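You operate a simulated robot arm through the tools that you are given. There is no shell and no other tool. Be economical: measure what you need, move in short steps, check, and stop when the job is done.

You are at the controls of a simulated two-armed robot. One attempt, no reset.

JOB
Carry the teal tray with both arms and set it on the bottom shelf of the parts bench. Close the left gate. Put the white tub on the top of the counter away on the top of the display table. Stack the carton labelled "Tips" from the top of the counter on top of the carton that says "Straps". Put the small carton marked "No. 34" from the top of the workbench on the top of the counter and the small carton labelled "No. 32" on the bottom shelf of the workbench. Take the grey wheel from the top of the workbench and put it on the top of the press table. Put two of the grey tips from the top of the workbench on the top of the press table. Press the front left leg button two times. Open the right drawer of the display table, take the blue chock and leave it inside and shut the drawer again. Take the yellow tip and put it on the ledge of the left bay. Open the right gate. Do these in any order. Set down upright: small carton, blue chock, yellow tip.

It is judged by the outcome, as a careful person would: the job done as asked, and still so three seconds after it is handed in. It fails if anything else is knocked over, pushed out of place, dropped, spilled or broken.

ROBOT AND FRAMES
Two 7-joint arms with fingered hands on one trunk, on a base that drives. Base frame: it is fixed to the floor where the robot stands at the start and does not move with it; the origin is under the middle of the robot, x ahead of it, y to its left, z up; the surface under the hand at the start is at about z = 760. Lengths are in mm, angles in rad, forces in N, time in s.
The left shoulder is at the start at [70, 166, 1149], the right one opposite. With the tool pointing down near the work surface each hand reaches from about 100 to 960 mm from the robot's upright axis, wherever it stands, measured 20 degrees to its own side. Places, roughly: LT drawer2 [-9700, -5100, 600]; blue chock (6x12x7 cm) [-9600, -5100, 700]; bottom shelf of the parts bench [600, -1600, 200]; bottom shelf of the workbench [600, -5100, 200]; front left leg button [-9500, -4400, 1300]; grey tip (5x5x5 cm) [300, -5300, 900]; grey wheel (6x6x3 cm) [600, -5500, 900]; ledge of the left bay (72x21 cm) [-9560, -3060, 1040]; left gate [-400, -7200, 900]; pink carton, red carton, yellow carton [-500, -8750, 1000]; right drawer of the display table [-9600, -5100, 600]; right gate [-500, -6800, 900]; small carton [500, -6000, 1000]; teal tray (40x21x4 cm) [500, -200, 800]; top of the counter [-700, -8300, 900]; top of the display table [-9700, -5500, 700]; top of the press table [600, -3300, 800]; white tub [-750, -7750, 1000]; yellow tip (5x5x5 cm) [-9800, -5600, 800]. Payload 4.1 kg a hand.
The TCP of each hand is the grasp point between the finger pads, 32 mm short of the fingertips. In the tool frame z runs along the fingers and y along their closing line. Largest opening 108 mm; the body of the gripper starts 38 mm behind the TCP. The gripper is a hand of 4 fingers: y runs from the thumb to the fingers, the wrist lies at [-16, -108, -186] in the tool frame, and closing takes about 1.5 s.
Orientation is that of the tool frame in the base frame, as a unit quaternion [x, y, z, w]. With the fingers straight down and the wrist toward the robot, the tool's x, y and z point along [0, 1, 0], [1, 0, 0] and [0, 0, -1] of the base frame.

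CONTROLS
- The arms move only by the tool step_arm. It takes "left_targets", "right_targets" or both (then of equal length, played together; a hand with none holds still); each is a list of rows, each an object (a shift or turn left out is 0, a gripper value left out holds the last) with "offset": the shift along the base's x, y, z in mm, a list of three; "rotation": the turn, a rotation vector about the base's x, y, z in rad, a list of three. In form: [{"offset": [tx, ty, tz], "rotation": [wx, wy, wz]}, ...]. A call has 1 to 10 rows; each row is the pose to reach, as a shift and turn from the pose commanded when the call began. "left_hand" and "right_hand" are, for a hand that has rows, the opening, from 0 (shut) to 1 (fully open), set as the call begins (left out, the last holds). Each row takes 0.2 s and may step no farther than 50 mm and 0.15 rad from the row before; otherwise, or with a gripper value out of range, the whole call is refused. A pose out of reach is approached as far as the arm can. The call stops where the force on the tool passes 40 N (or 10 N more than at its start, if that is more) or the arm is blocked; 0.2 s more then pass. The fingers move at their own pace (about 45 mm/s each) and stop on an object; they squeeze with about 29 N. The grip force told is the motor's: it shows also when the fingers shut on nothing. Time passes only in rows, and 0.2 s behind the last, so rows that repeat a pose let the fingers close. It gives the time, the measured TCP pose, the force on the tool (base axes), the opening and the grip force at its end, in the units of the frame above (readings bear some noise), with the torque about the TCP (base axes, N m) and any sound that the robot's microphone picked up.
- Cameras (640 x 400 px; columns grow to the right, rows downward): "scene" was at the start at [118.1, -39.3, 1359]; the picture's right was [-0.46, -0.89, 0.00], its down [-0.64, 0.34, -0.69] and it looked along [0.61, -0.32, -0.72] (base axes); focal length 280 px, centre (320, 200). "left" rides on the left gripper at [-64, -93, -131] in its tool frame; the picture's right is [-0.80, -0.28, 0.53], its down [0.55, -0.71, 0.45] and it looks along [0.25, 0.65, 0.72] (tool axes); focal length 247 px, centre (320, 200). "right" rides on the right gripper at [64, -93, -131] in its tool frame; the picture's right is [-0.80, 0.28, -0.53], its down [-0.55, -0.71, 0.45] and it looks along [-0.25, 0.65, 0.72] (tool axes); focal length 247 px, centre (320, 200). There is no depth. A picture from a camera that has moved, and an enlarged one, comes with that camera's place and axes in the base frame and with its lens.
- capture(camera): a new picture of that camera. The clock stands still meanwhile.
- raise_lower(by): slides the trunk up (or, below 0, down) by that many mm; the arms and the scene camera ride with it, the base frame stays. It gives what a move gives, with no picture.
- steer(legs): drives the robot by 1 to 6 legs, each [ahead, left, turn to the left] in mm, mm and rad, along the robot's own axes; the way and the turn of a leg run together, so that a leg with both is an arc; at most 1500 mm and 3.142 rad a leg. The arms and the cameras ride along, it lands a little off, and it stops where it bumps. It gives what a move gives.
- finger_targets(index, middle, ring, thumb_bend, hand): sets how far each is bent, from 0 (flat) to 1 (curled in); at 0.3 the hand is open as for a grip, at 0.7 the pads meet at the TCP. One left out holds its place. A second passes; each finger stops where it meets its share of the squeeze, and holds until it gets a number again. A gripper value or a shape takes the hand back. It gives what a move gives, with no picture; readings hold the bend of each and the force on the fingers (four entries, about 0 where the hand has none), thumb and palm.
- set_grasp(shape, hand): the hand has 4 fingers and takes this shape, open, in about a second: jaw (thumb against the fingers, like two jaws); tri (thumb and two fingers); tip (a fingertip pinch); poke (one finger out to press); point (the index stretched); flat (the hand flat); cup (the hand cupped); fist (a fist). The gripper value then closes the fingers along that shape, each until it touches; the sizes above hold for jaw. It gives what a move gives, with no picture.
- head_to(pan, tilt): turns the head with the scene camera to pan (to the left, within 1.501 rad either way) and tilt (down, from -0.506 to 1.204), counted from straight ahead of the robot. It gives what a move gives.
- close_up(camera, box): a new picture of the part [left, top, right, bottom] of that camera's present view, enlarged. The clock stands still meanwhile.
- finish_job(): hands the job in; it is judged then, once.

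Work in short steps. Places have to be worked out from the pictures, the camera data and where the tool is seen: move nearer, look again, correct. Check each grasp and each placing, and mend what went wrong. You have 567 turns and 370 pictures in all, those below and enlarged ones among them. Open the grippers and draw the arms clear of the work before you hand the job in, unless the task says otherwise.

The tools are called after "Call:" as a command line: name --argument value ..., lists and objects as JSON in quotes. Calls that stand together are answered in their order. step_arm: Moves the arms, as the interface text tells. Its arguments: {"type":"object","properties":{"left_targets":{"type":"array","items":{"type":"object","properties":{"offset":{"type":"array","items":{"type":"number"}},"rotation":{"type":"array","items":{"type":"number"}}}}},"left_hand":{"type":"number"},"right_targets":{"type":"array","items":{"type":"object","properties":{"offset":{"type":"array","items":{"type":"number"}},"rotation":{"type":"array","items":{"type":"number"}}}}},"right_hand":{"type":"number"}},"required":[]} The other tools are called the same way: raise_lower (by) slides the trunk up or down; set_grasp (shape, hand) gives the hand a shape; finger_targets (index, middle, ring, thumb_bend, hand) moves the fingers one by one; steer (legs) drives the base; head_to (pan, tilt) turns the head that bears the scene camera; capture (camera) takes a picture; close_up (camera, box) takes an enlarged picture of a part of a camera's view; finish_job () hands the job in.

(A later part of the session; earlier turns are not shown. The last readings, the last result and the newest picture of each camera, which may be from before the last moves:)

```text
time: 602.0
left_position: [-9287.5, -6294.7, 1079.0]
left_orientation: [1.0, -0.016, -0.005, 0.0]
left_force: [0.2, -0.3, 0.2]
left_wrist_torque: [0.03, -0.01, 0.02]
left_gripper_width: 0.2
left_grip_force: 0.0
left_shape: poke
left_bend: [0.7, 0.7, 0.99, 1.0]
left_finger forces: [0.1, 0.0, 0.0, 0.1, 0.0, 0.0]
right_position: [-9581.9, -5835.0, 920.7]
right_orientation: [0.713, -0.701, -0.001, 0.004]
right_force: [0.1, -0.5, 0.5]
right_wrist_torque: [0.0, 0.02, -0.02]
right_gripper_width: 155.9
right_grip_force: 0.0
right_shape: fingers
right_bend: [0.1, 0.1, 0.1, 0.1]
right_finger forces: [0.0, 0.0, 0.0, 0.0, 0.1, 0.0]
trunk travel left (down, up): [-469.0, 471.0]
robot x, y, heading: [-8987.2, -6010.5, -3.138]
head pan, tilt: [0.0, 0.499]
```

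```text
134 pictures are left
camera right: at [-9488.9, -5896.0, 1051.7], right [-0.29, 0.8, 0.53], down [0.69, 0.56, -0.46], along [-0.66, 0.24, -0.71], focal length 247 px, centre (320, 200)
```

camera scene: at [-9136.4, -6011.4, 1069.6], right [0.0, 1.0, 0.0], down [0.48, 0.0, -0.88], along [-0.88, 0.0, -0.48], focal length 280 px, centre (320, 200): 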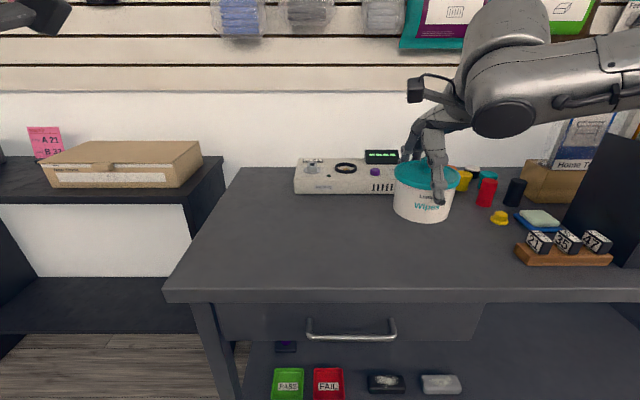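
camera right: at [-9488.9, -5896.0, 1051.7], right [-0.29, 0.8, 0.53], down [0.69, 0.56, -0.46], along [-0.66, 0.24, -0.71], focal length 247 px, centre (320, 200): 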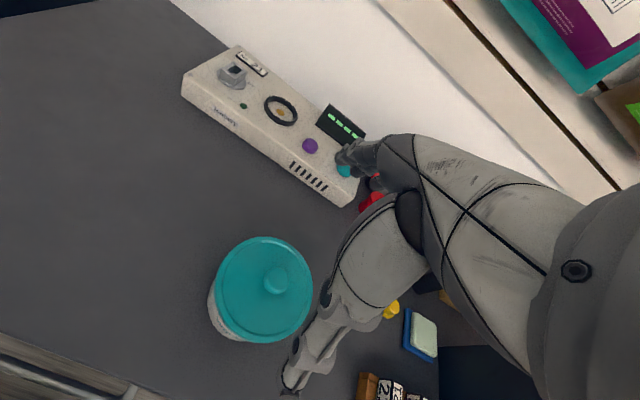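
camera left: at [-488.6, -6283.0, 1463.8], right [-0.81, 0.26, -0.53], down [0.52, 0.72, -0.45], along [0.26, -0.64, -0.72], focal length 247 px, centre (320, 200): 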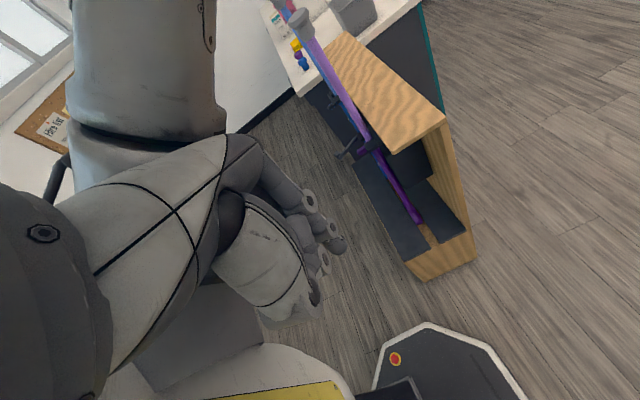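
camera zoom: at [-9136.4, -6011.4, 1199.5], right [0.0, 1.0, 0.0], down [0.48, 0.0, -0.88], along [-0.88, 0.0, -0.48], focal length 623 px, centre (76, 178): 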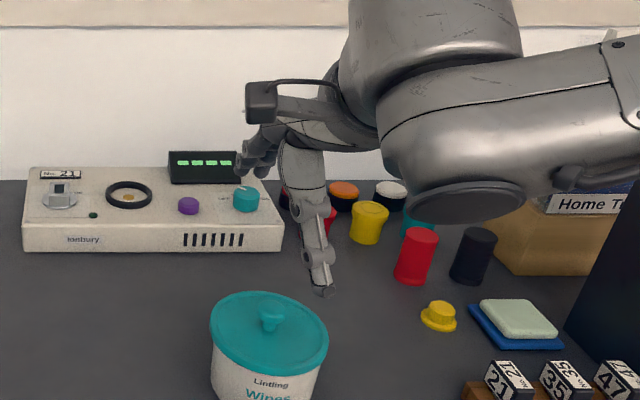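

The tub is placed, lid seated. Now the drawer and chock: I slide right to face the right end of the table and look closely.

Call:
step_arm --right_targets '[{"offset": [45, 0, 20]}, {"offset": [90, 0, 40]}, {"offset": [135, 0, 60]}, {"offset": [175, 0, 80]}]'

Call:
steer --legs '[[-150, 0, 0], [0, -780, 0]]'

Call:
head_to --pan -0.1 --tilt 0.6

Call:
capture --camera "scene"

```text
time: 603.0
left_position: [-9289.4, -6291.2, 1079.4]
left_orientation: [1.0, -0.017, -0.004, 0.002]
left_force: [0.3, 0.4, -0.2]
left_wrist_torque: [-0.03, -0.02, 0.01]
left_gripper_width: 0.3
left_grip_force: 0.0
left_shape: poke
left_bend: [0.7, 0.7, 0.99, 1.0]
left_finger forces: [0.0, 0.0, 0.0, 0.0, 0.1, 0.0]
right_position: [-9420.3, -5826.9, 1009.3]
right_orientation: [0.712, -0.702, 0.0, 0.004]
right_force: [0.3, -0.7, 0.4]
right_wrist_torque: [-0.01, 0.0, 0.01]
right_gripper_width: 155.5
right_grip_force: 0.0
right_shape: fingers
right_bend: [0.1, 0.1, 0.1, 0.1]
right_finger forces: [0.0, 0.1, 0.0, 0.0, 0.0, 0.0]
right hand out of reach, approached as far as the arm can: row 4
trunk travel left (down, up): [-469.0, 471.0]
robot x, y, heading: [-8991.7, -6007.8, -3.138]
head pan, tilt: [0.0, 0.499]
```

```text
time: 608.1
left_position: [-9138.6, -5512.1, 1078.5]
left_orientation: [1.0, -0.022, -0.004, 0.0]
left_force: [0.4, -0.6, 0.2]
left_wrist_torque: [0.01, 0.0, 0.02]
left_gripper_width: 0.0
left_grip_force: 0.0
left_shape: poke
left_bend: [0.7, 0.7, 0.99, 1.0]
left_finger forces: [0.0, 0.0, 0.1, 0.0, 0.0, 0.0]
right_position: [-9264.1, -5045.2, 1012.3]
right_orientation: [0.708, -0.706, -0.002, 0.005]
right_force: [0.2, 0.4, 0.1]
right_wrist_torque: [-0.03, 0.01, 0.02]
right_gripper_width: 155.7
right_grip_force: 0.0
right_shape: fingers
right_bend: [0.1, 0.1, 0.1, 0.1]
right_finger forces: [0.0, 0.0, 0.0, 0.1, 0.0, 0.0]
trunk travel left (down, up): [-469.0, 471.0]
robot x, y, heading: [-8839.6, -5227.6, 3.129]
head pan, tilt: [0.0, 0.499]
```

```text
time: 608.8
left_position: [-9137.8, -5510.7, 1078.9]
left_orientation: [1.0, -0.021, -0.005, 0.0]
left_force: [0.1, -0.6, -0.4]
left_wrist_torque: [0.0, 0.01, -0.02]
left_gripper_width: 0.1
left_grip_force: 0.0
left_shape: poke
left_bend: [0.7, 0.7, 0.99, 1.0]
left_finger forces: [0.0, 0.1, 0.0, 0.0, 0.0, 0.0]
right_position: [-9264.6, -5044.6, 1013.6]
right_orientation: [0.709, -0.706, -0.001, 0.006]
right_force: [-0.1, -0.1, 0.1]
right_wrist_torque: [-0.04, 0.02, 0.01]
right_gripper_width: 155.9
right_grip_force: 0.1
right_shape: fingers
right_bend: [0.1, 0.1, 0.1, 0.1]
right_finger forces: [0.1, 0.1, 0.1, 0.0, 0.0, 0.1]
trunk travel left (down, up): [-469.0, 471.0]
robot x, y, heading: [-8836.6, -5227.9, 3.138]
head pan, tilt: [-0.099, 0.6]
```

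```text
133 pictures are left
camera scene: at [-8980.2, -5221.1, 1190.6], right [0.11, 0.99, 0.0], down [0.56, -0.06, -0.83], along [-0.82, 0.09, -0.56], focal length 280 px, centre (320, 200)
```

scene: 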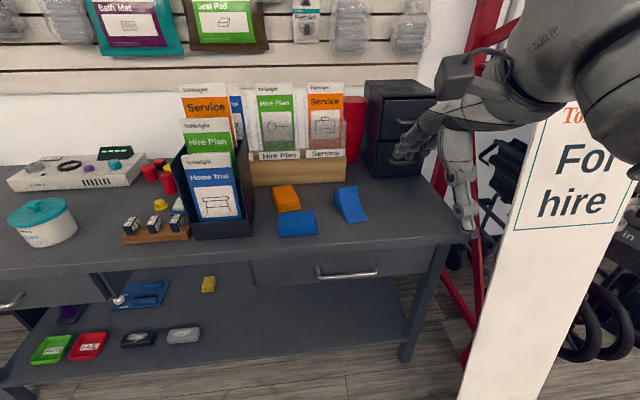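

Call:
close_up --camera "scene" --box '[240, 150, 460, 300]'

```text
2.67 times, centred on (350, 225) of scene
camera zoom: at [-8980.2, -5221.1, 1190.6], right [0.11, 0.99, 0.0], down [0.56, -0.06, -0.83], along [-0.82, 0.09, -0.56], focal length 748 px, centre (240, 133)
```

zoom: 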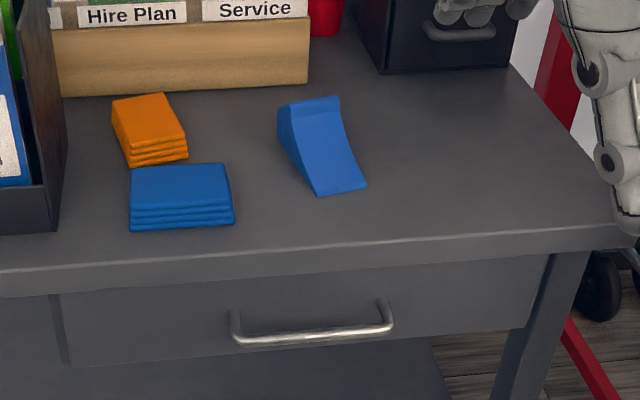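

The blue wedge is the chock (≈[-9600,-5068]). The drawer handle bar is at ≈[-9429, -5173…-5032, 650]. A sign stands at the right, so I keep the robot left and use the right hand, pointing forward. I set it to jaw and pitch it forward.

Call:
set_grasp --hand "right" --shape "jaw"

Call:
steer --legs '[[0, 120, 0]]'

Call:
step_arm --right_targets '[{"offset": [10, 0, 0], "rotation": [0, 0.15, 0]}, {"offset": [20, 0, 0], "rotation": [0, 0.3, 0]}, {"offset": [30, 0, 0], "rotation": [0, 0.45, 0]}, {"offset": [40, 0, 0], "rotation": [0, 0.6, 0]}, {"offset": [40, 0, -10], "rotation": [0, 0.75, 0]}, {"offset": [40, 0, -20], "rotation": [0, 0.9, 0]}, {"offset": [40, 0, -30], "rotation": [0, 1.05, 0]}, {"offset": [40, 0, -40], "rotation": [0, 1.2, 0]}, {"offset": [40, 0, -50], "rotation": [0, 1.35, 0]}, {"offset": [40, 0, -60], "rotation": [0, 1.5, 0]}]' --right_hand 0.6

Call:
capture --camera "scene"

```text
time: 609.7
left_position: [-9137.5, -5511.5, 1078.8]
left_orientation: [1.0, -0.022, -0.004, 0.001]
left_force: [0.5, -0.6, 0.5]
left_wrist_torque: [-0.01, -0.04, 0.01]
left_gripper_width: 0.0
left_grip_force: 0.1
left_shape: poke
left_bend: [0.7, 0.7, 0.99, 1.0]
left_finger forces: [0.0, 0.0, 0.0, 0.0, 0.0, 0.1]
right_position: [-9264.0, -5045.4, 1012.6]
right_orientation: [0.708, -0.706, -0.001, 0.005]
right_force: [-0.3, 0.2, 0.1]
right_wrist_torque: [-0.02, -0.04, 0.0]
right_gripper_width: 107.6
right_grip_force: 0.0
right_shape: jaw
right_bend: [0.3, 0.3, 0.3, 0.3]
right_finger forces: [0.0, 0.1, 0.0, 0.0, 0.0, 0.0]
trunk travel left (down, up): [-469.0, 471.0]
robot x, y, heading: [-8838.2, -5227.7, 3.135]
head pan, tilt: [-0.099, 0.6]
```

```text
time: 611.0
left_position: [-9140.0, -5632.5, 1078.9]
left_orientation: [1.0, -0.022, -0.004, 0.0]
left_force: [0.1, 0.6, 0.2]
left_wrist_torque: [0.02, 0.02, -0.01]
left_gripper_width: 0.0
left_grip_force: 0.1
left_shape: poke
left_bend: [0.7, 0.7, 0.99, 1.0]
left_finger forces: [0.0, 0.0, 0.0, 0.0, 0.0, 0.1]
right_position: [-9265.8, -5167.2, 1012.1]
right_orientation: [0.708, -0.706, -0.002, 0.005]
right_force: [0.3, -0.4, -0.1]
right_wrist_torque: [0.01, -0.03, 0.04]
right_gripper_width: 107.7
right_grip_force: 0.1
right_shape: jaw
right_bend: [0.3, 0.3, 0.3, 0.3]
right_finger forces: [0.0, 0.1, 0.1, 0.1, 0.0, 0.0]
trunk travel left (down, up): [-469.0, 471.0]
robot x, y, heading: [-8841.0, -5348.9, 3.13]
head pan, tilt: [-0.099, 0.6]
```

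```text
time: 613.1
left_position: [-9145.8, -5636.7, 1076.8]
left_orientation: [1.0, -0.024, -0.001, -0.003]
left_force: [-1.2, -1.3, -0.3]
left_wrist_torque: [0.11, -0.1, 0.01]
left_gripper_width: 0.0
left_grip_force: 0.1
left_shape: poke
left_bend: [0.7, 0.7, 0.99, 1.0]
left_finger forces: [0.1, 0.0, 0.0, 0.0, 0.0, 0.0]
right_position: [-9329.6, -5123.6, 989.9]
right_orientation: [0.53, -0.511, -0.478, 0.48]
right_force: [-1.1, 0.0, -0.1]
right_wrist_torque: [0.0, 0.03, -0.08]
right_gripper_width: 64.9
right_grip_force: 0.1
right_shape: jaw
right_bend: [0.28, 0.41, 0.38, 0.67]
right_finger forces: [0.0, 0.0, 0.0, 0.0, 0.0, 0.0]
right hand out of reach, approached as far as the arm can: row 1, 2, 3, 4, 5, 6, 7, 8, 9, 10
trunk travel left (down, up): [-469.0, 471.0]
robot x, y, heading: [-8837.5, -5347.2, 3.131]
head pan, tilt: [-0.099, 0.6]
```

```text
131 pictures are left
camera scene: at [-8987.4, -5346.5, 1189.9], right [0.11, 0.99, 0.01], down [0.57, -0.06, -0.82], along [-0.82, 0.1, -0.57], focal length 280 px, centre (320, 200)
```

scene: 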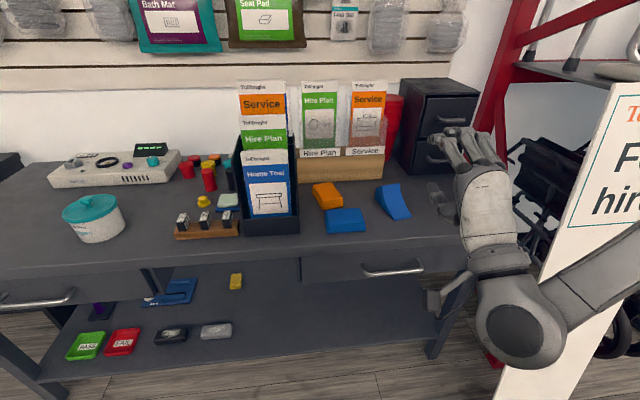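

The hand points forward now. To stay clear of the sign I shift left 60 mm and back a bit, then lower the trunk to handle height.

Call:
steer --legs '[[-60, 60, 0.01]]'

Call:
raise_lower --by -335

Call:
head_to --pan -0.3 --tilt 0.6

Call:
capture --camera "scene"

Call:
capture --camera "right"

```text
time: 614.2
left_position: [-9075.3, -5695.5, 1079.2]
left_orientation: [1.0, -0.017, -0.005, -0.001]
left_force: [0.7, 0.4, -0.2]
left_wrist_torque: [0.02, 0.01, -0.04]
left_gripper_width: 0.1
left_grip_force: 0.0
left_shape: poke
left_bend: [0.7, 0.7, 0.99, 1.0]
left_finger forces: [0.0, 0.0, 0.1, 0.0, 0.1, 0.0]
right_position: [-9266.4, -5186.4, 993.4]
right_orientation: [0.529, -0.507, -0.477, 0.484]
right_force: [-0.8, -0.6, 0.4]
right_wrist_torque: [0.0, 0.01, -0.01]
right_gripper_width: 64.7
right_grip_force: 0.1
right_shape: jaw
right_bend: [0.28, 0.41, 0.38, 0.67]
right_finger forces: [0.0, 0.2, 0.0, 0.0, 0.0, 0.1]
trunk travel left (down, up): [-469.0, 471.0]
robot x, y, heading: [-8780.6, -5408.5, 3.144]
head pan, tilt: [-0.099, 0.6]
```

```text
time: 617.5
left_position: [-9076.8, -5695.1, 744.0]
left_orientation: [1.0, -0.017, -0.005, 0.0]
left_force: [-0.1, 0.1, -0.5]
left_wrist_torque: [0.01, -0.01, 0.02]
left_gripper_width: 0.1
left_grip_force: 0.1
left_shape: poke
left_bend: [0.7, 0.7, 0.99, 1.0]
left_finger forces: [0.0, 0.1, 0.1, 0.0, 0.1, 0.1]
right_position: [-9267.3, -5186.1, 657.2]
right_orientation: [0.529, -0.507, -0.477, 0.485]
right_force: [-0.1, -0.5, -0.4]
right_wrist_torque: [-0.01, 0.0, -0.01]
right_gripper_width: 64.7
right_grip_force: 0.1
right_shape: jaw
right_bend: [0.28, 0.41, 0.38, 0.67]
right_finger forces: [0.0, 0.0, 0.0, 0.1, 0.0, 0.0]
trunk travel left (down, up): [-134.0, 806.0]
robot x, y, heading: [-8780.3, -5408.6, 3.14]
head pan, tilt: [-0.099, 0.6]
```

```text
time: 618.2
left_position: [-9076.3, -5695.7, 744.7]
left_orientation: [1.0, -0.017, -0.004, 0.001]
left_force: [0.4, -0.2, 0.1]
left_wrist_torque: [0.0, -0.01, -0.01]
left_gripper_width: 0.0
left_grip_force: 0.1
left_shape: poke
left_bend: [0.7, 0.7, 0.99, 1.0]
left_finger forces: [0.1, 0.0, 0.0, 0.0, 0.0, 0.1]
right_position: [-9268.0, -5185.3, 658.3]
right_orientation: [0.529, -0.506, -0.476, 0.486]
right_force: [0.9, 0.5, 0.4]
right_wrist_torque: [0.03, 0.0, -0.01]
right_gripper_width: 64.8
right_grip_force: 0.0
right_shape: jaw
right_bend: [0.28, 0.41, 0.38, 0.67]
right_finger forces: [0.0, 0.0, 0.1, 0.1, 0.1, 0.0]
trunk travel left (down, up): [-134.0, 806.0]
robot x, y, heading: [-8777.9, -5412.1, 3.139]
head pan, tilt: [-0.3, 0.6]
```

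```text
130 pictures are left
camera scene: at [-8918.1, -5386.0, 855.5], right [0.3, 0.96, 0.0], down [0.54, -0.17, -0.82], along [-0.79, 0.24, -0.57], focal length 280 px, centre (320, 200)
```

scene: 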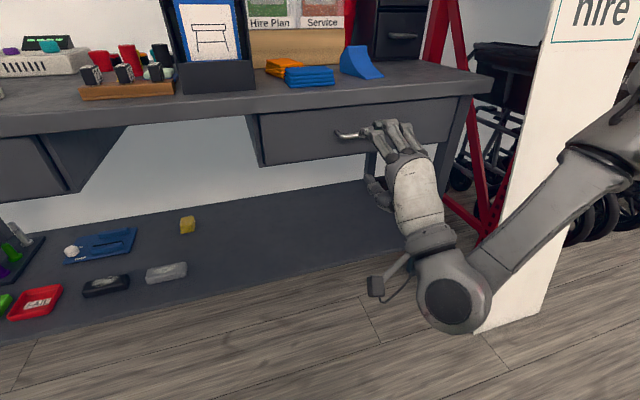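

```text
129 pictures are left
camera right: at [-9128.7, -5243.7, 573.7], right [0.48, 0.81, 0.33], down [-0.41, 0.55, -0.73], along [-0.77, 0.22, 0.6], focal length 247 px, centre (320, 200)
```

right: 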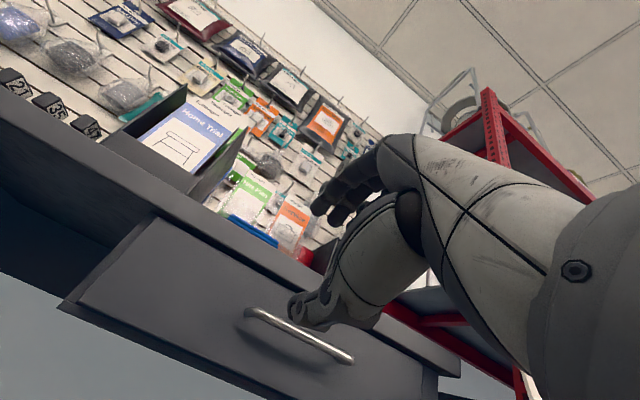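

The wrist camera shows the handle well: z≈625, y from -5177 to -5040. I approach its left-centre part at y≈-5140.

Call:
step_arm --right_targets '[{"offset": [-20, 15, -12]}, {"offset": [-40, 30, -24]}, {"offset": [-60, 45, -33]}, {"offset": [-90, 45, -33]}]'

Call:
capture --camera "right"

Call:
capture --camera "scene"

```text
time: 619.2
left_position: [-9076.7, -5694.6, 744.3]
left_orientation: [1.0, -0.016, -0.004, 0.001]
left_force: [-0.2, 0.8, -0.2]
left_wrist_torque: [0.0, -0.04, -0.01]
left_gripper_width: 0.1
left_grip_force: 0.0
left_shape: poke
left_bend: [0.7, 0.7, 0.99, 1.0]
left_finger forces: [0.1, 0.1, 0.0, 0.1, 0.0, 0.1]
right_position: [-9355.2, -5136.1, 629.9]
right_orientation: [0.53, -0.507, -0.476, 0.485]
right_force: [-0.1, 0.0, -0.5]
right_wrist_torque: [-0.01, 0.03, -0.02]
right_gripper_width: 64.7
right_grip_force: 0.0
right_shape: jaw
right_bend: [0.28, 0.41, 0.38, 0.67]
right_finger forces: [0.0, 0.0, 0.1, 0.0, 0.0, 0.0]
right hand out of reach, approached as far as the arm can: row 4
trunk travel left (down, up): [-134.0, 806.0]
robot x, y, heading: [-8777.0, -5410.6, 3.139]
head pan, tilt: [-0.3, 0.6]
```

```text
128 pictures are left
camera right: at [-9216.3, -5194.5, 546.5], right [0.48, 0.81, 0.33], down [-0.41, 0.55, -0.73], along [-0.77, 0.22, 0.6], focal length 247 px, centre (320, 200)
```

right: 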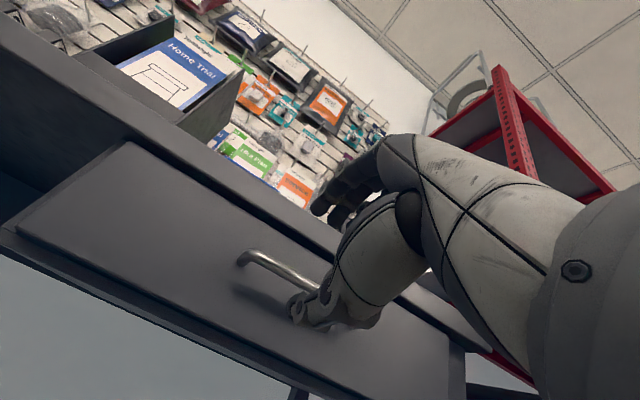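

```text
127 pictures are left
camera scene: at [-8918.1, -5385.9, 855.5], right [0.3, 0.95, 0.0], down [0.54, -0.17, -0.82], along [-0.79, 0.24, -0.57], focal length 280 px, centre (320, 200)
```

scene: 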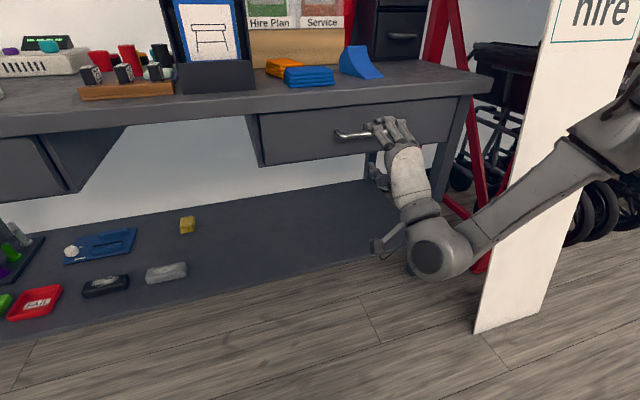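

The arm is at its reach; I drive the base forward 72 mm so the handle sits between thumb and fingers.

Call:
step_arm --right_targets '[{"offset": [2, 0, -7]}]'

Call:
steer --legs '[[70, 0, 0]]'

Call:
capture --camera "right"

Call:
close_up --camera "scene" --box '[300, 80, 460, 240]'

```text
time: 619.6
left_position: [-9076.7, -5695.5, 743.7]
left_orientation: [1.0, -0.017, -0.004, 0.0]
left_force: [-0.7, 0.3, 0.0]
left_wrist_torque: [0.0, -0.01, -0.03]
left_gripper_width: 0.0
left_grip_force: 0.0
left_shape: poke
left_bend: [0.7, 0.7, 0.99, 1.0]
left_finger forces: [0.0, 0.0, 0.1, 0.0, 0.0, 0.0]
right_position: [-9352.7, -5134.0, 626.6]
right_orientation: [0.531, -0.507, -0.476, 0.485]
right_force: [0.0, -0.5, -0.5]
right_wrist_torque: [0.0, -0.03, 0.01]
right_gripper_width: 65.1
right_grip_force: 0.0
right_shape: jaw
right_bend: [0.28, 0.41, 0.38, 0.67]
right_finger forces: [0.1, 0.0, 0.0, 0.0, 0.0, 0.1]
right hand out of reach, approached as far as the arm can: row 1
trunk travel left (down, up): [-134.0, 806.0]
robot x, y, heading: [-8779.0, -5411.8, 3.146]
head pan, tilt: [-0.3, 0.6]
```

```text
time: 620.7
left_position: [-9147.8, -5694.7, 744.4]
left_orientation: [1.0, -0.016, -0.005, 0.0]
left_force: [0.5, -0.4, 0.4]
left_wrist_torque: [-0.02, 0.03, -0.02]
left_gripper_width: 0.0
left_grip_force: 0.1
left_shape: poke
left_bend: [0.7, 0.7, 0.99, 1.0]
left_finger forces: [0.0, 0.0, 0.0, 0.0, 0.0, 0.1]
right_position: [-9422.9, -5134.4, 626.7]
right_orientation: [0.531, -0.507, -0.476, 0.485]
right_force: [-0.2, -0.3, 0.9]
right_wrist_torque: [0.03, 0.01, 0.01]
right_gripper_width: 64.8
right_grip_force: 0.1
right_shape: jaw
right_bend: [0.28, 0.41, 0.38, 0.67]
right_finger forces: [0.0, 0.0, 0.0, 0.1, 0.0, 0.0]
trunk travel left (down, up): [-134.0, 806.0]
robot x, y, heading: [-8849.1, -5411.5, 3.134]
head pan, tilt: [-0.3, 0.6]
```

```text
126 pictures are left
camera right: at [-9283.1, -5192.0, 543.4], right [0.48, 0.81, 0.33], down [-0.41, 0.55, -0.73], along [-0.77, 0.22, 0.6], focal length 247 px, centre (320, 200)
```

right: 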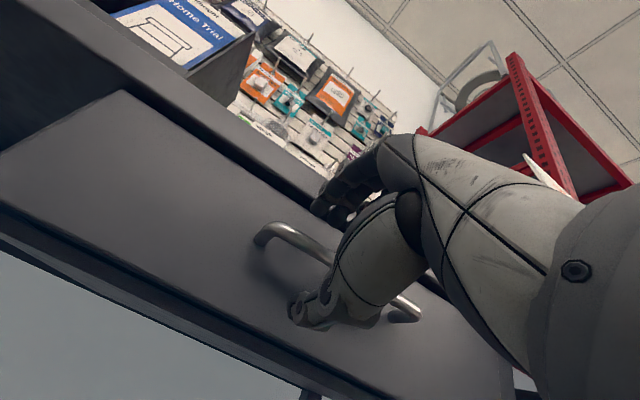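

```text
2.50 times, centred on (380, 160) of scene
camera zoom: at [-8988.5, -5385.9, 855.5], right [0.3, 0.96, 0.0], down [0.54, -0.17, -0.82], along [-0.79, 0.24, -0.57], focal length 701 px, centre (170, 300)
```

zoom: 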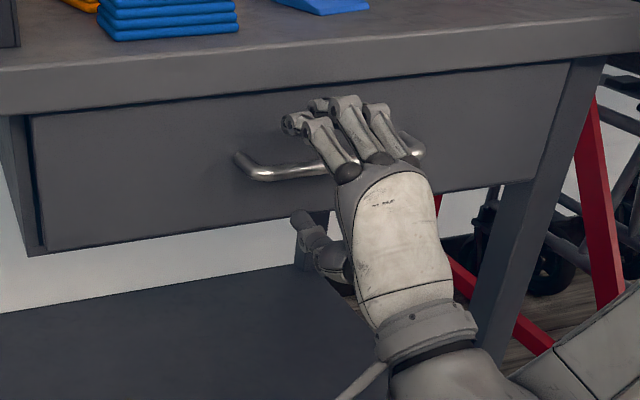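

The handle is between fingers and thumb. I close and pull with the base.

Call:
step_arm --right_targets '[{"offset": [0, 0, 0]}, {"offset": [0, 0, 0]}, {"offset": [0, 0, 0]}, {"offset": [0, 0, 0]}, {"offset": [0, 0, 0]}, {"offset": [0, 0, 0]}]' --right_hand 0.0

Call:
steer --legs '[[-120, 0, 0]]'

Call:
capture --camera "scene"

```text
time: 622.1
left_position: [-9146.5, -5695.8, 744.2]
left_orientation: [1.0, -0.016, -0.005, 0.0]
left_force: [-0.2, 0.6, 0.2]
left_wrist_torque: [0.01, -0.01, 0.01]
left_gripper_width: 0.0
left_grip_force: 0.0
left_shape: poke
left_bend: [0.7, 0.7, 0.99, 1.0]
left_finger forces: [0.0, 0.0, 0.0, 0.0, 0.0, 0.0]
right_position: [-9422.2, -5134.4, 626.4]
right_orientation: [0.531, -0.506, -0.475, 0.486]
right_force: [0.9, 0.4, 0.0]
right_wrist_torque: [0.13, 0.01, -0.01]
right_gripper_width: 7.4
right_grip_force: 29.3
right_shape: jaw
right_bend: [0.72, 0.63, 0.64, 0.71]
right_finger forces: [14.5, 7.7, 3.4, 0.0, 24.6, 0.1]
trunk travel left (down, up): [-134.0, 806.0]
robot x, y, heading: [-8848.7, -5411.1, 3.143]
head pan, tilt: [-0.3, 0.6]
```

```text
time: 623.3
left_position: [-9026.3, -5693.5, 743.7]
left_orientation: [1.0, -0.016, -0.005, 0.0]
left_force: [0.2, -0.9, 0.2]
left_wrist_torque: [0.0, 0.03, -0.03]
left_gripper_width: 0.0
left_grip_force: 0.1
left_shape: poke
left_bend: [0.7, 0.7, 0.99, 1.0]
left_finger forces: [0.0, 0.0, 0.0, 0.0, 0.0, 0.0]
right_position: [-9301.6, -5133.2, 627.5]
right_orientation: [0.531, -0.506, -0.475, 0.486]
right_force: [-0.6, 6.8, 2.1]
right_wrist_torque: [0.1, 0.03, -0.16]
right_gripper_width: 7.1
right_grip_force: 29.5
right_shape: jaw
right_bend: [0.72, 0.64, 0.64, 0.71]
right_finger forces: [15.4, 8.3, 3.8, 0.0, 25.9, 0.0]
trunk travel left (down, up): [-134.0, 806.0]
robot x, y, heading: [-8730.8, -5414.0, -3.14]
head pan, tilt: [-0.3, 0.6]
```

```text
124 pictures are left
camera scene: at [-8867.8, -5385.7, 855.6], right [0.3, 0.96, 0.0], down [0.54, -0.17, -0.82], along [-0.79, 0.24, -0.57], focal length 280 px, centre (320, 200)
```

scene: 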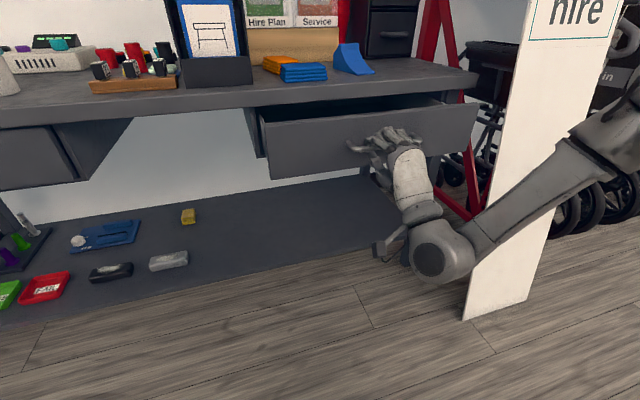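

Drawer slides open smoothly. I pull 110 mm more.

Call:
steer --legs '[[-110, 0, 0]]'

Call:
step_arm --right_targets '[{"offset": [0, 0, 0]}, {"offset": [0, 0, 0]}, {"offset": [0, 0, 0]}, {"offset": [0, 0, 0]}, {"offset": [0, 0, 0]}]' --right_hand 0.7

Call:
steer --legs '[[-160, 0, 0]]'

Call:
raise_lower --by 400

Call:
capture --camera "scene"

```text
time: 624.5
left_position: [-8917.0, -5695.2, 743.2]
left_orientation: [1.0, -0.016, -0.004, 0.0]
left_force: [0.2, -0.6, -0.4]
left_wrist_torque: [0.01, 0.0, -0.01]
left_gripper_width: 0.0
left_grip_force: 0.0
left_shape: poke
left_bend: [0.7, 0.7, 0.99, 1.0]
left_finger forces: [0.1, 0.0, 0.1, 0.0, 0.0, 0.1]
right_position: [-9194.5, -5134.4, 627.4]
right_orientation: [0.53, -0.507, -0.476, 0.485]
right_force: [-0.9, 7.8, 1.2]
right_wrist_torque: [0.06, 0.01, -0.21]
right_gripper_width: 7.0
right_grip_force: 29.4
right_shape: jaw
right_bend: [0.72, 0.64, 0.65, 0.71]
right_finger forces: [15.1, 8.0, 3.7, 0.0, 26.0, 0.0]
trunk travel left (down, up): [-134.0, 806.0]
robot x, y, heading: [-8622.6, -5410.6, -3.141]
head pan, tilt: [-0.3, 0.6]
```

```text
time: 625.7
left_position: [-8916.7, -5695.4, 744.4]
left_orientation: [1.0, -0.016, -0.004, 0.0]
left_force: [-0.4, 0.0, 0.3]
left_wrist_torque: [-0.01, 0.04, -0.01]
left_gripper_width: 0.1
left_grip_force: 0.0
left_shape: poke
left_bend: [0.7, 0.7, 0.99, 1.0]
left_finger forces: [0.0, 0.1, 0.0, 0.0, 0.0, 0.0]
right_position: [-9192.8, -5135.1, 627.5]
right_orientation: [0.53, -0.507, -0.476, 0.485]
right_force: [-0.9, -0.4, 0.3]
right_wrist_torque: [0.03, 0.0, 0.01]
right_gripper_width: 75.4
right_grip_force: 0.1
right_shape: jaw
right_bend: [0.27, 0.38, 0.35, 0.61]
right_finger forces: [0.0, 0.0, 0.0, 0.1, 0.0, 0.0]
trunk travel left (down, up): [-134.0, 806.0]
robot x, y, heading: [-8623.0, -5408.3, -3.142]
head pan, tilt: [-0.3, 0.6]
```

```text
time: 627.1
left_position: [-8758.0, -5694.6, 744.9]
left_orientation: [1.0, -0.016, -0.004, -0.001]
left_force: [-1.0, 0.0, -0.5]
left_wrist_torque: [-0.03, 0.0, 0.0]
left_gripper_width: 0.0
left_grip_force: 0.1
left_shape: poke
left_bend: [0.7, 0.7, 0.99, 1.0]
left_finger forces: [0.0, 0.0, 0.0, 0.1, 0.0, 0.0]
right_position: [-9033.0, -5133.8, 626.6]
right_orientation: [0.53, -0.507, -0.477, 0.484]
right_force: [-0.3, -0.6, 0.1]
right_wrist_torque: [0.0, -0.03, -0.01]
right_gripper_width: 75.3
right_grip_force: 0.1
right_shape: jaw
right_bend: [0.27, 0.38, 0.35, 0.61]
right_finger forces: [0.0, 0.0, 0.0, 0.0, 0.0, 0.1]
trunk travel left (down, up): [-134.0, 806.0]
robot x, y, heading: [-8461.1, -5410.8, -3.141]
head pan, tilt: [-0.3, 0.6]
```

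```text
time: 630.9
left_position: [-8757.5, -5695.8, 1143.6]
left_orientation: [1.0, -0.016, -0.004, 0.0]
left_force: [0.2, 0.4, 0.3]
left_wrist_torque: [0.02, -0.02, 0.0]
left_gripper_width: 0.0
left_grip_force: 0.1
left_shape: poke
left_bend: [0.7, 0.7, 0.99, 1.0]
left_finger forces: [0.0, 0.0, 0.1, 0.1, 0.0, 0.1]
right_position: [-9033.0, -5134.1, 1027.6]
right_orientation: [0.53, -0.507, -0.477, 0.485]
right_force: [-0.2, 0.4, 0.3]
right_wrist_torque: [0.02, 0.02, 0.0]
right_gripper_width: 75.2
right_grip_force: 0.1
right_shape: jaw
right_bend: [0.27, 0.38, 0.35, 0.61]
right_finger forces: [0.0, 0.0, 0.0, 0.1, 0.1, 0.0]
trunk travel left (down, up): [-534.0, 406.0]
robot x, y, heading: [-8460.1, -5408.8, -3.14]
head pan, tilt: [-0.3, 0.6]
```

```text
123 pictures are left
camera scene: at [-8598.9, -5385.7, 1255.5], right [0.29, 0.96, 0.0], down [0.54, -0.17, -0.82], along [-0.79, 0.24, -0.57], focal length 280 px, centre (320, 200)
```

scene: 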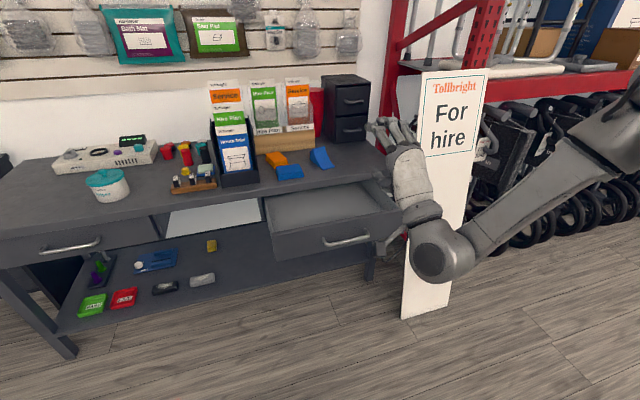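

The drawer is open and empty. I re-measure the chock from here and restore the right hand to pointing down.

Call:
close_up --camera "scene" --box '[240, 130, 400, 250]'

Call:
step_arm --right_targets '[{"offset": [0, 0, 5], "rotation": [0, -0.15, 0]}, {"offset": [0, 0, 10], "rotation": [0, -0.3, 0]}, {"offset": [0, 0, 15], "rotation": [0, -0.45, 0]}, {"offset": [0, 0, 20], "rotation": [0, -0.6, 0]}, {"offset": [0, 0, 25], "rotation": [0, -0.75, 0]}, {"offset": [0, 0, 30], "rotation": [0, -0.9, 0]}, {"offset": [0, 0, 35], "rotation": [0, -1.05, 0]}, {"offset": [0, 0, 40], "rotation": [0, -1.2, 0]}, {"offset": [0, 0, 45], "rotation": [0, -1.35, 0]}, {"offset": [0, 0, 50], "rotation": [0, -1.5, 0]}]'

```text
3.33 times, centred on (320, 190) of scene
camera zoom: at [-8598.9, -5385.7, 1255.5], right [0.29, 0.96, 0.0], down [0.54, -0.17, -0.82], along [-0.79, 0.24, -0.57], focal length 935 px, centre (320, 233)
```

zoom: 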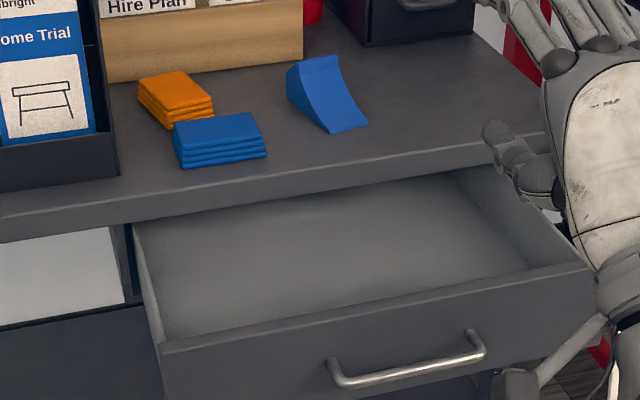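

```text
time: 633.1
left_position: [-8758.7, -5694.7, 1144.0]
left_orientation: [1.0, -0.016, -0.003, 0.001]
left_force: [-0.1, 0.1, -0.1]
left_wrist_torque: [-0.03, -0.01, 0.01]
left_gripper_width: 0.0
left_grip_force: 0.2
left_shape: poke
left_bend: [0.7, 0.7, 0.99, 1.0]
left_finger forces: [0.1, 0.0, 0.0, 0.0, 0.0, 0.0]
right_position: [-9033.9, -5133.1, 1076.7]
right_orientation: [0.713, -0.701, 0.013, 0.009]
right_force: [-0.1, 0.1, -1.2]
right_wrist_torque: [-0.04, 0.02, 0.01]
right_gripper_width: 75.4
right_grip_force: 0.1
right_shape: jaw
right_bend: [0.27, 0.38, 0.35, 0.61]
right_finger forces: [0.0, 0.1, 0.1, 0.1, 0.0, 0.0]
trunk travel left (down, up): [-534.0, 406.0]
robot x, y, heading: [-8459.6, -5409.3, -3.14]
head pan, tilt: [-0.3, 0.6]
```

Chock centre ≈[-9602,-5067], long axis ~10° off x. I'll use the left hand: tuck the right arm back, turn the left hand, and stand turned slightly right.

Call:
step_arm --right_targets '[{"offset": [40, 0, 15]}, {"offset": [80, 0, 30]}, {"offset": [120, 0, 45]}, {"offset": [160, 0, 60]}, {"offset": [200, 0, 75]}, {"offset": [240, 0, 90]}, {"offset": [270, 0, 100]}, {"offset": [300, 0, 100]}, {"offset": [300, 0, 100]}]' --left_targets '[{"offset": [-15, 0, 0], "rotation": [0, 0, -0.15]}, {"offset": [-30, 0, 0], "rotation": [0, 0, -0.3]}, {"offset": [-45, 0, 0], "rotation": [0, 0, -0.45]}, {"offset": [-60, 0, 0], "rotation": [0, 0, -0.6]}, {"offset": [-75, 0, 0], "rotation": [0, 0, -0.75]}, {"offset": [-90, 0, 0], "rotation": [0, 0, -0.9]}, {"offset": [-100, 0, 0], "rotation": [0, 0, -1.05]}, {"offset": [-110, 0, 0], "rotation": [0, 0, -1.2]}, {"offset": [-120, 0, 0], "rotation": [0, 0, -1.35]}]'

Call:
step_arm --left_targets '[{"offset": [-15, 5, 0], "rotation": [0, 0, -0.15]}, {"offset": [-30, 10, 0], "rotation": [0, 0, -0.3]}, {"offset": [-45, 15, 0], "rotation": [0, 0, -0.45]}, {"offset": [-60, 20, 0], "rotation": [0, 0, -0.6]}, {"offset": [-75, 25, 0], "rotation": [0, 0, -0.75]}, {"offset": [-90, 30, 0], "rotation": [0, 0, -0.9]}, {"offset": [-100, 35, 0], "rotation": [0, 0, -1.05]}, {"offset": [-110, 40, 0], "rotation": [0, 0, -1.2]}, {"offset": [-110, 40, 0], "rotation": [0, 0, -1.28]}]'

Call:
set_grasp --hand "left" --shape "jaw"

Call:
steer --legs '[[0, 0, -0.297], [455, 15, 0]]'

Call:
head_to --pan 0 --tilt 0.7

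Call:
capture --camera "scene"

```text
time: 635.1
left_position: [-8878.0, -5695.8, 1143.3]
left_orientation: [0.77, -0.638, -0.002, -0.004]
left_force: [0.3, -0.7, 0.4]
left_wrist_torque: [-0.02, -0.02, 0.01]
left_gripper_width: 0.0
left_grip_force: 0.1
left_shape: poke
left_bend: [0.7, 0.7, 0.99, 1.0]
left_finger forces: [0.0, 0.0, 0.1, 0.1, 0.0, 0.0]
right_position: [-8734.9, -5134.0, 1178.5]
right_orientation: [0.712, -0.702, 0.012, 0.009]
right_force: [0.2, -1.1, -0.3]
right_wrist_torque: [0.02, -0.03, -0.02]
right_gripper_width: 75.6
right_grip_force: 0.0
right_shape: jaw
right_bend: [0.27, 0.38, 0.35, 0.61]
right_finger forces: [0.0, 0.1, 0.1, 0.0, 0.0, 0.0]
trunk travel left (down, up): [-534.0, 406.0]
robot x, y, heading: [-8459.0, -5410.5, -3.133]
head pan, tilt: [-0.3, 0.6]
```

```text
time: 637.1
left_position: [-8910.4, -5593.2, 1145.1]
left_orientation: [-0.24, 0.971, -0.001, 0.006]
left_force: [-0.3, 1.2, 0.0]
left_wrist_torque: [-0.09, -0.01, 0.04]
left_gripper_width: 0.0
left_grip_force: 0.0
left_shape: poke
left_bend: [0.7, 0.7, 0.99, 1.0]
left_finger forces: [0.0, 0.0, 0.0, 0.0, 0.0, 0.0]
left hand out of reach, approached as far as the arm can: row 7, 8, 9
right_position: [-8735.6, -5127.1, 1175.0]
right_orientation: [0.712, -0.702, 0.016, 0.009]
right_force: [-0.6, 2.0, 0.0]
right_wrist_torque: [-0.08, -0.04, 0.03]
right_gripper_width: 75.5
right_grip_force: 0.1
right_shape: jaw
right_bend: [0.27, 0.38, 0.35, 0.61]
right_finger forces: [0.0, 0.0, 0.1, 0.0, 0.1, 0.0]
trunk travel left (down, up): [-534.0, 406.0]
robot x, y, heading: [-8459.4, -5410.3, -3.137]
head pan, tilt: [-0.3, 0.6]
```

```text
time: 638.0
left_position: [-8909.5, -5597.9, 1145.1]
left_orientation: [-0.242, 0.97, 0.002, 0.007]
left_force: [-0.5, 0.7, -0.7]
left_wrist_torque: [-0.01, -0.01, -0.03]
left_gripper_width: 108.0
left_grip_force: 0.1
left_shape: jaw
left_bend: [0.3, 0.3, 0.3, 0.3]
left_finger forces: [0.0, 0.1, 0.1, 0.0, 0.1, 0.1]
right_position: [-8733.8, -5132.5, 1177.5]
right_orientation: [0.713, -0.701, 0.012, 0.01]
right_force: [-0.3, -0.6, -0.3]
right_wrist_torque: [0.0, 0.0, 0.0]
right_gripper_width: 75.4
right_grip_force: 0.1
right_shape: jaw
right_bend: [0.27, 0.38, 0.35, 0.61]
right_finger forces: [0.0, 0.0, 0.0, 0.0, 0.0, 0.0]
trunk travel left (down, up): [-534.0, 406.0]
robot x, y, heading: [-8459.7, -5411.8, -3.145]
head pan, tilt: [-0.3, 0.6]
```

```text
time: 641.8
left_position: [-9387.3, -5342.0, 1145.7]
left_orientation: [-0.097, 0.995, 0.0, 0.006]
left_force: [-0.6, -0.7, -0.3]
left_wrist_torque: [-0.01, -0.03, -0.02]
left_gripper_width: 108.0
left_grip_force: 0.0
left_shape: jaw
left_bend: [0.3, 0.3, 0.3, 0.3]
left_finger forces: [0.0, 0.0, 0.1, 0.0, 0.1, 0.0]
right_position: [-9085.7, -4948.6, 1177.0]
right_orientation: [-0.603, 0.798, -0.011, -0.011]
right_force: [0.4, 1.0, -0.5]
right_wrist_torque: [-0.01, -0.01, 0.01]
right_gripper_width: 75.4
right_grip_force: 0.1
right_shape: jaw
right_bend: [0.27, 0.38, 0.35, 0.61]
right_finger forces: [0.0, 0.1, 0.0, 0.0, 0.0, 0.1]
trunk travel left (down, up): [-534.0, 406.0]
robot x, y, heading: [-8902.0, -5292.8, 2.848]
head pan, tilt: [-0.3, 0.6]
```

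```text
time: 642.5
left_position: [-9386.2, -5342.7, 1145.9]
left_orientation: [-0.097, 0.995, 0.0, 0.004]
left_force: [-0.3, -0.1, 0.2]
left_wrist_torque: [0.0, -0.03, 0.01]
left_gripper_width: 107.8
left_grip_force: 0.0
left_shape: jaw
left_bend: [0.3, 0.3, 0.3, 0.3]
left_finger forces: [0.1, 0.1, 0.1, 0.0, 0.0, 0.0]
right_position: [-9084.3, -4948.5, 1178.4]
right_orientation: [-0.602, 0.798, -0.011, -0.011]
right_force: [0.3, -0.3, 0.1]
right_wrist_torque: [0.0, 0.03, 0.0]
right_gripper_width: 75.3
right_grip_force: 0.1
right_shape: jaw
right_bend: [0.27, 0.38, 0.35, 0.61]
right_finger forces: [0.0, 0.0, 0.0, 0.0, 0.0, 0.1]
trunk travel left (down, up): [-534.0, 406.0]
robot x, y, heading: [-8903.3, -5290.4, 2.848]
head pan, tilt: [0.0, 0.7]
```

```text
121 pictures are left
camera scene: at [-9036.2, -5255.1, 1247.0], right [0.29, 0.96, 0.0], down [0.62, -0.19, -0.77], along [-0.73, 0.22, -0.64], focal length 280 px, centre (320, 200)
```

scene: 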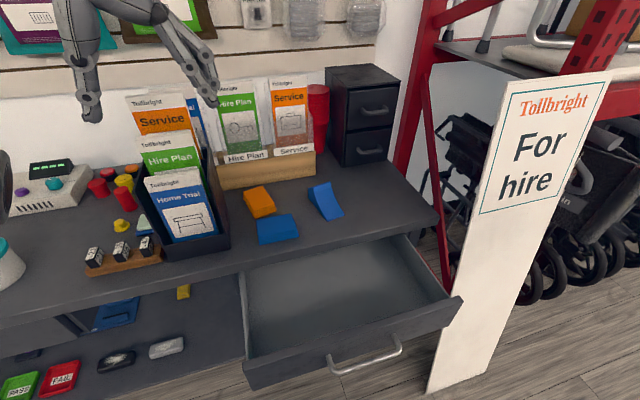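

I bring the left hand above the chock.

Call:
step_arm --left_targets '[{"offset": [-29, 34, -12]}, {"offset": [-58, 68, -25]}, {"offset": [-87, 102, -38]}, {"offset": [-117, 137, -50]}, {"offset": [-146, 171, -63]}, {"offset": [-175, 205, -76]}, {"offset": [-205, 239, -88]}, {"offset": [-234, 273, -100]}]'

Call:
raise_lower --by -130

Call:
capture --camera "scene"

Call:
capture --camera "left"

```text
time: 644.4
left_position: [-9419.2, -5239.5, 1101.2]
left_orientation: [-0.126, 0.992, 0.004, -0.019]
left_force: [-0.4, 0.4, 0.3]
left_wrist_torque: [0.01, -0.03, 0.01]
left_gripper_width: 107.7
left_grip_force: 0.0
left_shape: jaw
left_bend: [0.3, 0.3, 0.3, 0.3]
left_finger forces: [0.1, 0.1, 0.1, 0.1, 0.0, 0.0]
left hand out of reach, approached as far as the arm can: row 1, 2, 3, 4, 5, 6, 7, 8
right_position: [-9086.6, -4948.8, 1176.7]
right_orientation: [-0.602, 0.798, -0.011, -0.011]
right_force: [0.1, 0.6, 0.8]
right_wrist_torque: [0.01, 0.04, -0.01]
right_gripper_width: 75.4
right_grip_force: 0.1
right_shape: jaw
right_bend: [0.27, 0.38, 0.35, 0.61]
right_finger forces: [0.1, 0.0, 0.0, 0.0, 0.1, 0.0]
trunk travel left (down, up): [-534.0, 406.0]
robot x, y, heading: [-8903.6, -5290.5, 2.849]
head pan, tilt: [0.0, 0.7]
```

```text
time: 645.9
left_position: [-9418.2, -5238.9, 973.5]
left_orientation: [-0.127, 0.992, 0.005, -0.02]
left_force: [0.4, 0.3, -0.6]
left_wrist_torque: [0.01, 0.07, -0.01]
left_gripper_width: 107.9
left_grip_force: 0.0
left_shape: jaw
left_bend: [0.3, 0.3, 0.3, 0.3]
left_finger forces: [0.0, 0.0, 0.0, 0.0, 0.1, 0.1]
right_position: [-9085.3, -4947.8, 1048.5]
right_orientation: [-0.603, 0.798, -0.011, -0.011]
right_force: [0.1, -0.8, 0.5]
right_wrist_torque: [-0.02, 0.0, 0.0]
right_gripper_width: 75.5
right_grip_force: 0.0
right_shape: jaw
right_bend: [0.27, 0.38, 0.35, 0.61]
right_finger forces: [0.0, 0.0, 0.0, 0.0, 0.0, 0.0]
trunk travel left (down, up): [-404.0, 536.0]
robot x, y, heading: [-8905.8, -5295.0, 2.847]
head pan, tilt: [0.0, 0.7]
```

```text
120 pictures are left
camera scene: at [-9036.3, -5255.3, 1117.0], right [0.29, 0.96, 0.0], down [0.62, -0.18, -0.76], along [-0.73, 0.22, -0.64], focal length 280 px, centre (320, 200)
```

scene: 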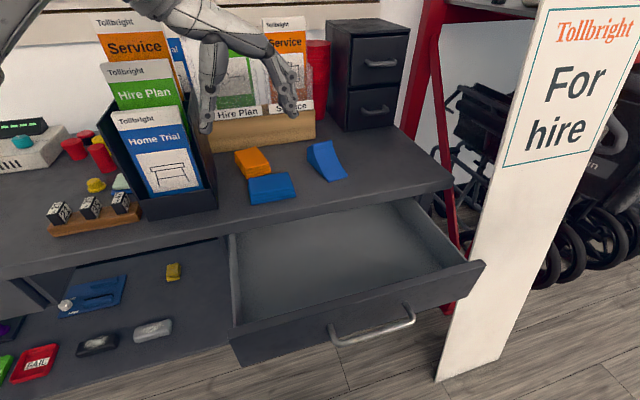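

```text
119 pictures are left
camera left: at [-9327.5, -5311.9, 1099.3], right [0.82, -0.07, -0.57], down [-0.37, -0.82, -0.44], along [-0.43, 0.57, -0.7], focal length 247 px, centre (320, 200)
```

left: 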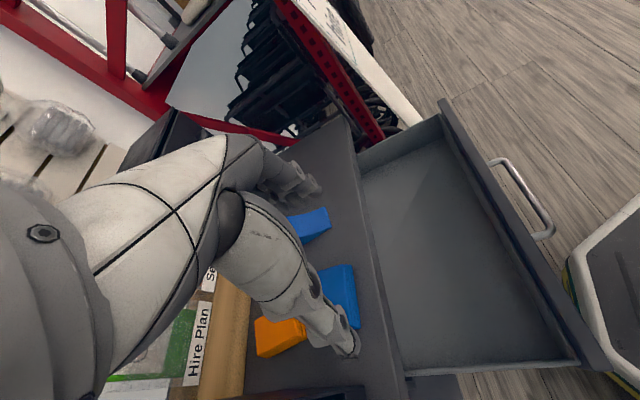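

The left arm can't reach in that orientation. I'll turn the left hand the other way (wrist toward +y) and stand squarely at y≈-5000, with the right arm raised clear of the sign.

Call:
steer --legs '[[-250, 0, 0], [0, 0, 0.293]]'

Call:
step_arm --right_targets '[{"offset": [5, 0, 35]}, {"offset": [10, 0, 70]}, {"offset": [15, 0, 110]}, {"offset": [20, 0, 150]}, {"offset": [25, 0, 190]}, {"offset": [30, 0, 225]}, {"offset": [30, 0, 260]}, {"offset": [30, 0, 290]}, {"offset": [30, 0, 310]}, {"offset": [30, 0, 310]}]' --left_targets '[{"offset": [10, -10, 10], "rotation": [0, 0, 0.15]}, {"offset": [20, -20, 20], "rotation": [0, 0, 0.3]}, {"offset": [30, -30, 30], "rotation": [0, 0, 0.45]}, {"offset": [40, -40, 40], "rotation": [0, 0, 0.6]}, {"offset": [50, -50, 50], "rotation": [0, 0, 0.75]}, {"offset": [60, -60, 60], "rotation": [0, 0, 0.9]}, {"offset": [70, -70, 70], "rotation": [0, 0, 1.05]}, {"offset": [80, -80, 80], "rotation": [0, 0, 1.2]}, {"offset": [90, -90, 90], "rotation": [0, 0, 1.35]}, {"offset": [90, -100, 100], "rotation": [0, 0, 1.5]}]'

Call:
step_arm --left_targets '[{"rotation": [0, 0, 0.15]}, {"rotation": [0, 0, 0.3]}, {"rotation": [0, 0, 0.45]}, {"rotation": [0, 0, 0.6]}, {"rotation": [0, 0, 0.75]}, {"rotation": [0, 0, 0.9]}, {"rotation": [0, 0, 1.05]}, {"rotation": [0, 0, 1.2]}, {"rotation": [0, 0, 1.3]}]'

```text
time: 648.7
left_position: [-9173.3, -5461.4, 972.3]
left_orientation: [-0.268, 0.963, 0.003, -0.021]
left_force: [0.5, -1.0, -0.2]
left_wrist_torque: [0.0, 0.01, 0.0]
left_gripper_width: 108.0
left_grip_force: 0.1
left_shape: jaw
left_bend: [0.3, 0.3, 0.3, 0.3]
left_finger forces: [0.0, 0.0, 0.1, 0.1, 0.0, 0.1]
right_position: [-8936.8, -5086.6, 1047.7]
right_orientation: [0.712, -0.702, 0.013, 0.01]
right_force: [-0.2, 0.2, 0.5]
right_wrist_torque: [-0.01, -0.01, 0.01]
right_gripper_width: 75.3
right_grip_force: 0.0
right_shape: jaw
right_bend: [0.27, 0.38, 0.35, 0.61]
right_finger forces: [0.1, 0.1, 0.0, 0.0, 0.0, 0.1]
trunk travel left (down, up): [-404.0, 536.0]
robot x, y, heading: [-8664.3, -5364.6, 3.142]
head pan, tilt: [0.0, 0.7]
```

```text
time: 650.9
left_position: [-9083.3, -5559.8, 1072.9]
left_orientation: [0.853, -0.521, 0.014, 0.017]
left_force: [-0.5, -0.7, -0.2]
left_wrist_torque: [-0.02, 0.0, -0.02]
left_gripper_width: 108.0
left_grip_force: 0.0
left_shape: jaw
left_bend: [0.3, 0.3, 0.3, 0.3]
left_finger forces: [0.1, 0.0, 0.1, 0.0, 0.0, 0.1]
right_position: [-8909.7, -5084.1, 1338.3]
right_orientation: [0.713, -0.701, 0.012, 0.011]
right_force: [0.3, 0.6, 0.4]
right_wrist_torque: [0.0, 0.04, 0.03]
right_gripper_width: 75.4
right_grip_force: 0.0
right_shape: jaw
right_bend: [0.27, 0.38, 0.35, 0.61]
right_finger forces: [0.1, 0.0, 0.0, 0.1, 0.0, 0.0]
right hand out of reach, approached as far as the arm can: row 9, 10
trunk travel left (down, up): [-404.0, 536.0]
robot x, y, heading: [-8662.5, -5366.5, 3.143]
head pan, tilt: [0.0, 0.7]
```

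```text
time: 652.9
left_position: [-9083.0, -5562.1, 1072.4]
left_orientation: [0.995, 0.102, 0.02, 0.005]
left_force: [0.2, -0.1, -1.0]
left_wrist_torque: [0.01, -0.01, 0.0]
left_gripper_width: 107.9
left_grip_force: 0.0
left_shape: jaw
left_bend: [0.3, 0.3, 0.3, 0.3]
left_finger forces: [0.0, 0.0, 0.0, 0.1, 0.0, 0.0]
right_position: [-8911.0, -5082.0, 1338.6]
right_orientation: [0.712, -0.702, 0.012, 0.011]
right_force: [0.0, 0.2, -0.2]
right_wrist_torque: [0.03, -0.01, -0.01]
right_gripper_width: 75.7
right_grip_force: 0.1
right_shape: jaw
right_bend: [0.27, 0.38, 0.35, 0.61]
right_finger forces: [0.1, 0.0, 0.0, 0.0, 0.1, 0.1]
trunk travel left (down, up): [-404.0, 536.0]
robot x, y, heading: [-8666.6, -5365.7, 3.144]
head pan, tilt: [0.0, 0.7]
```

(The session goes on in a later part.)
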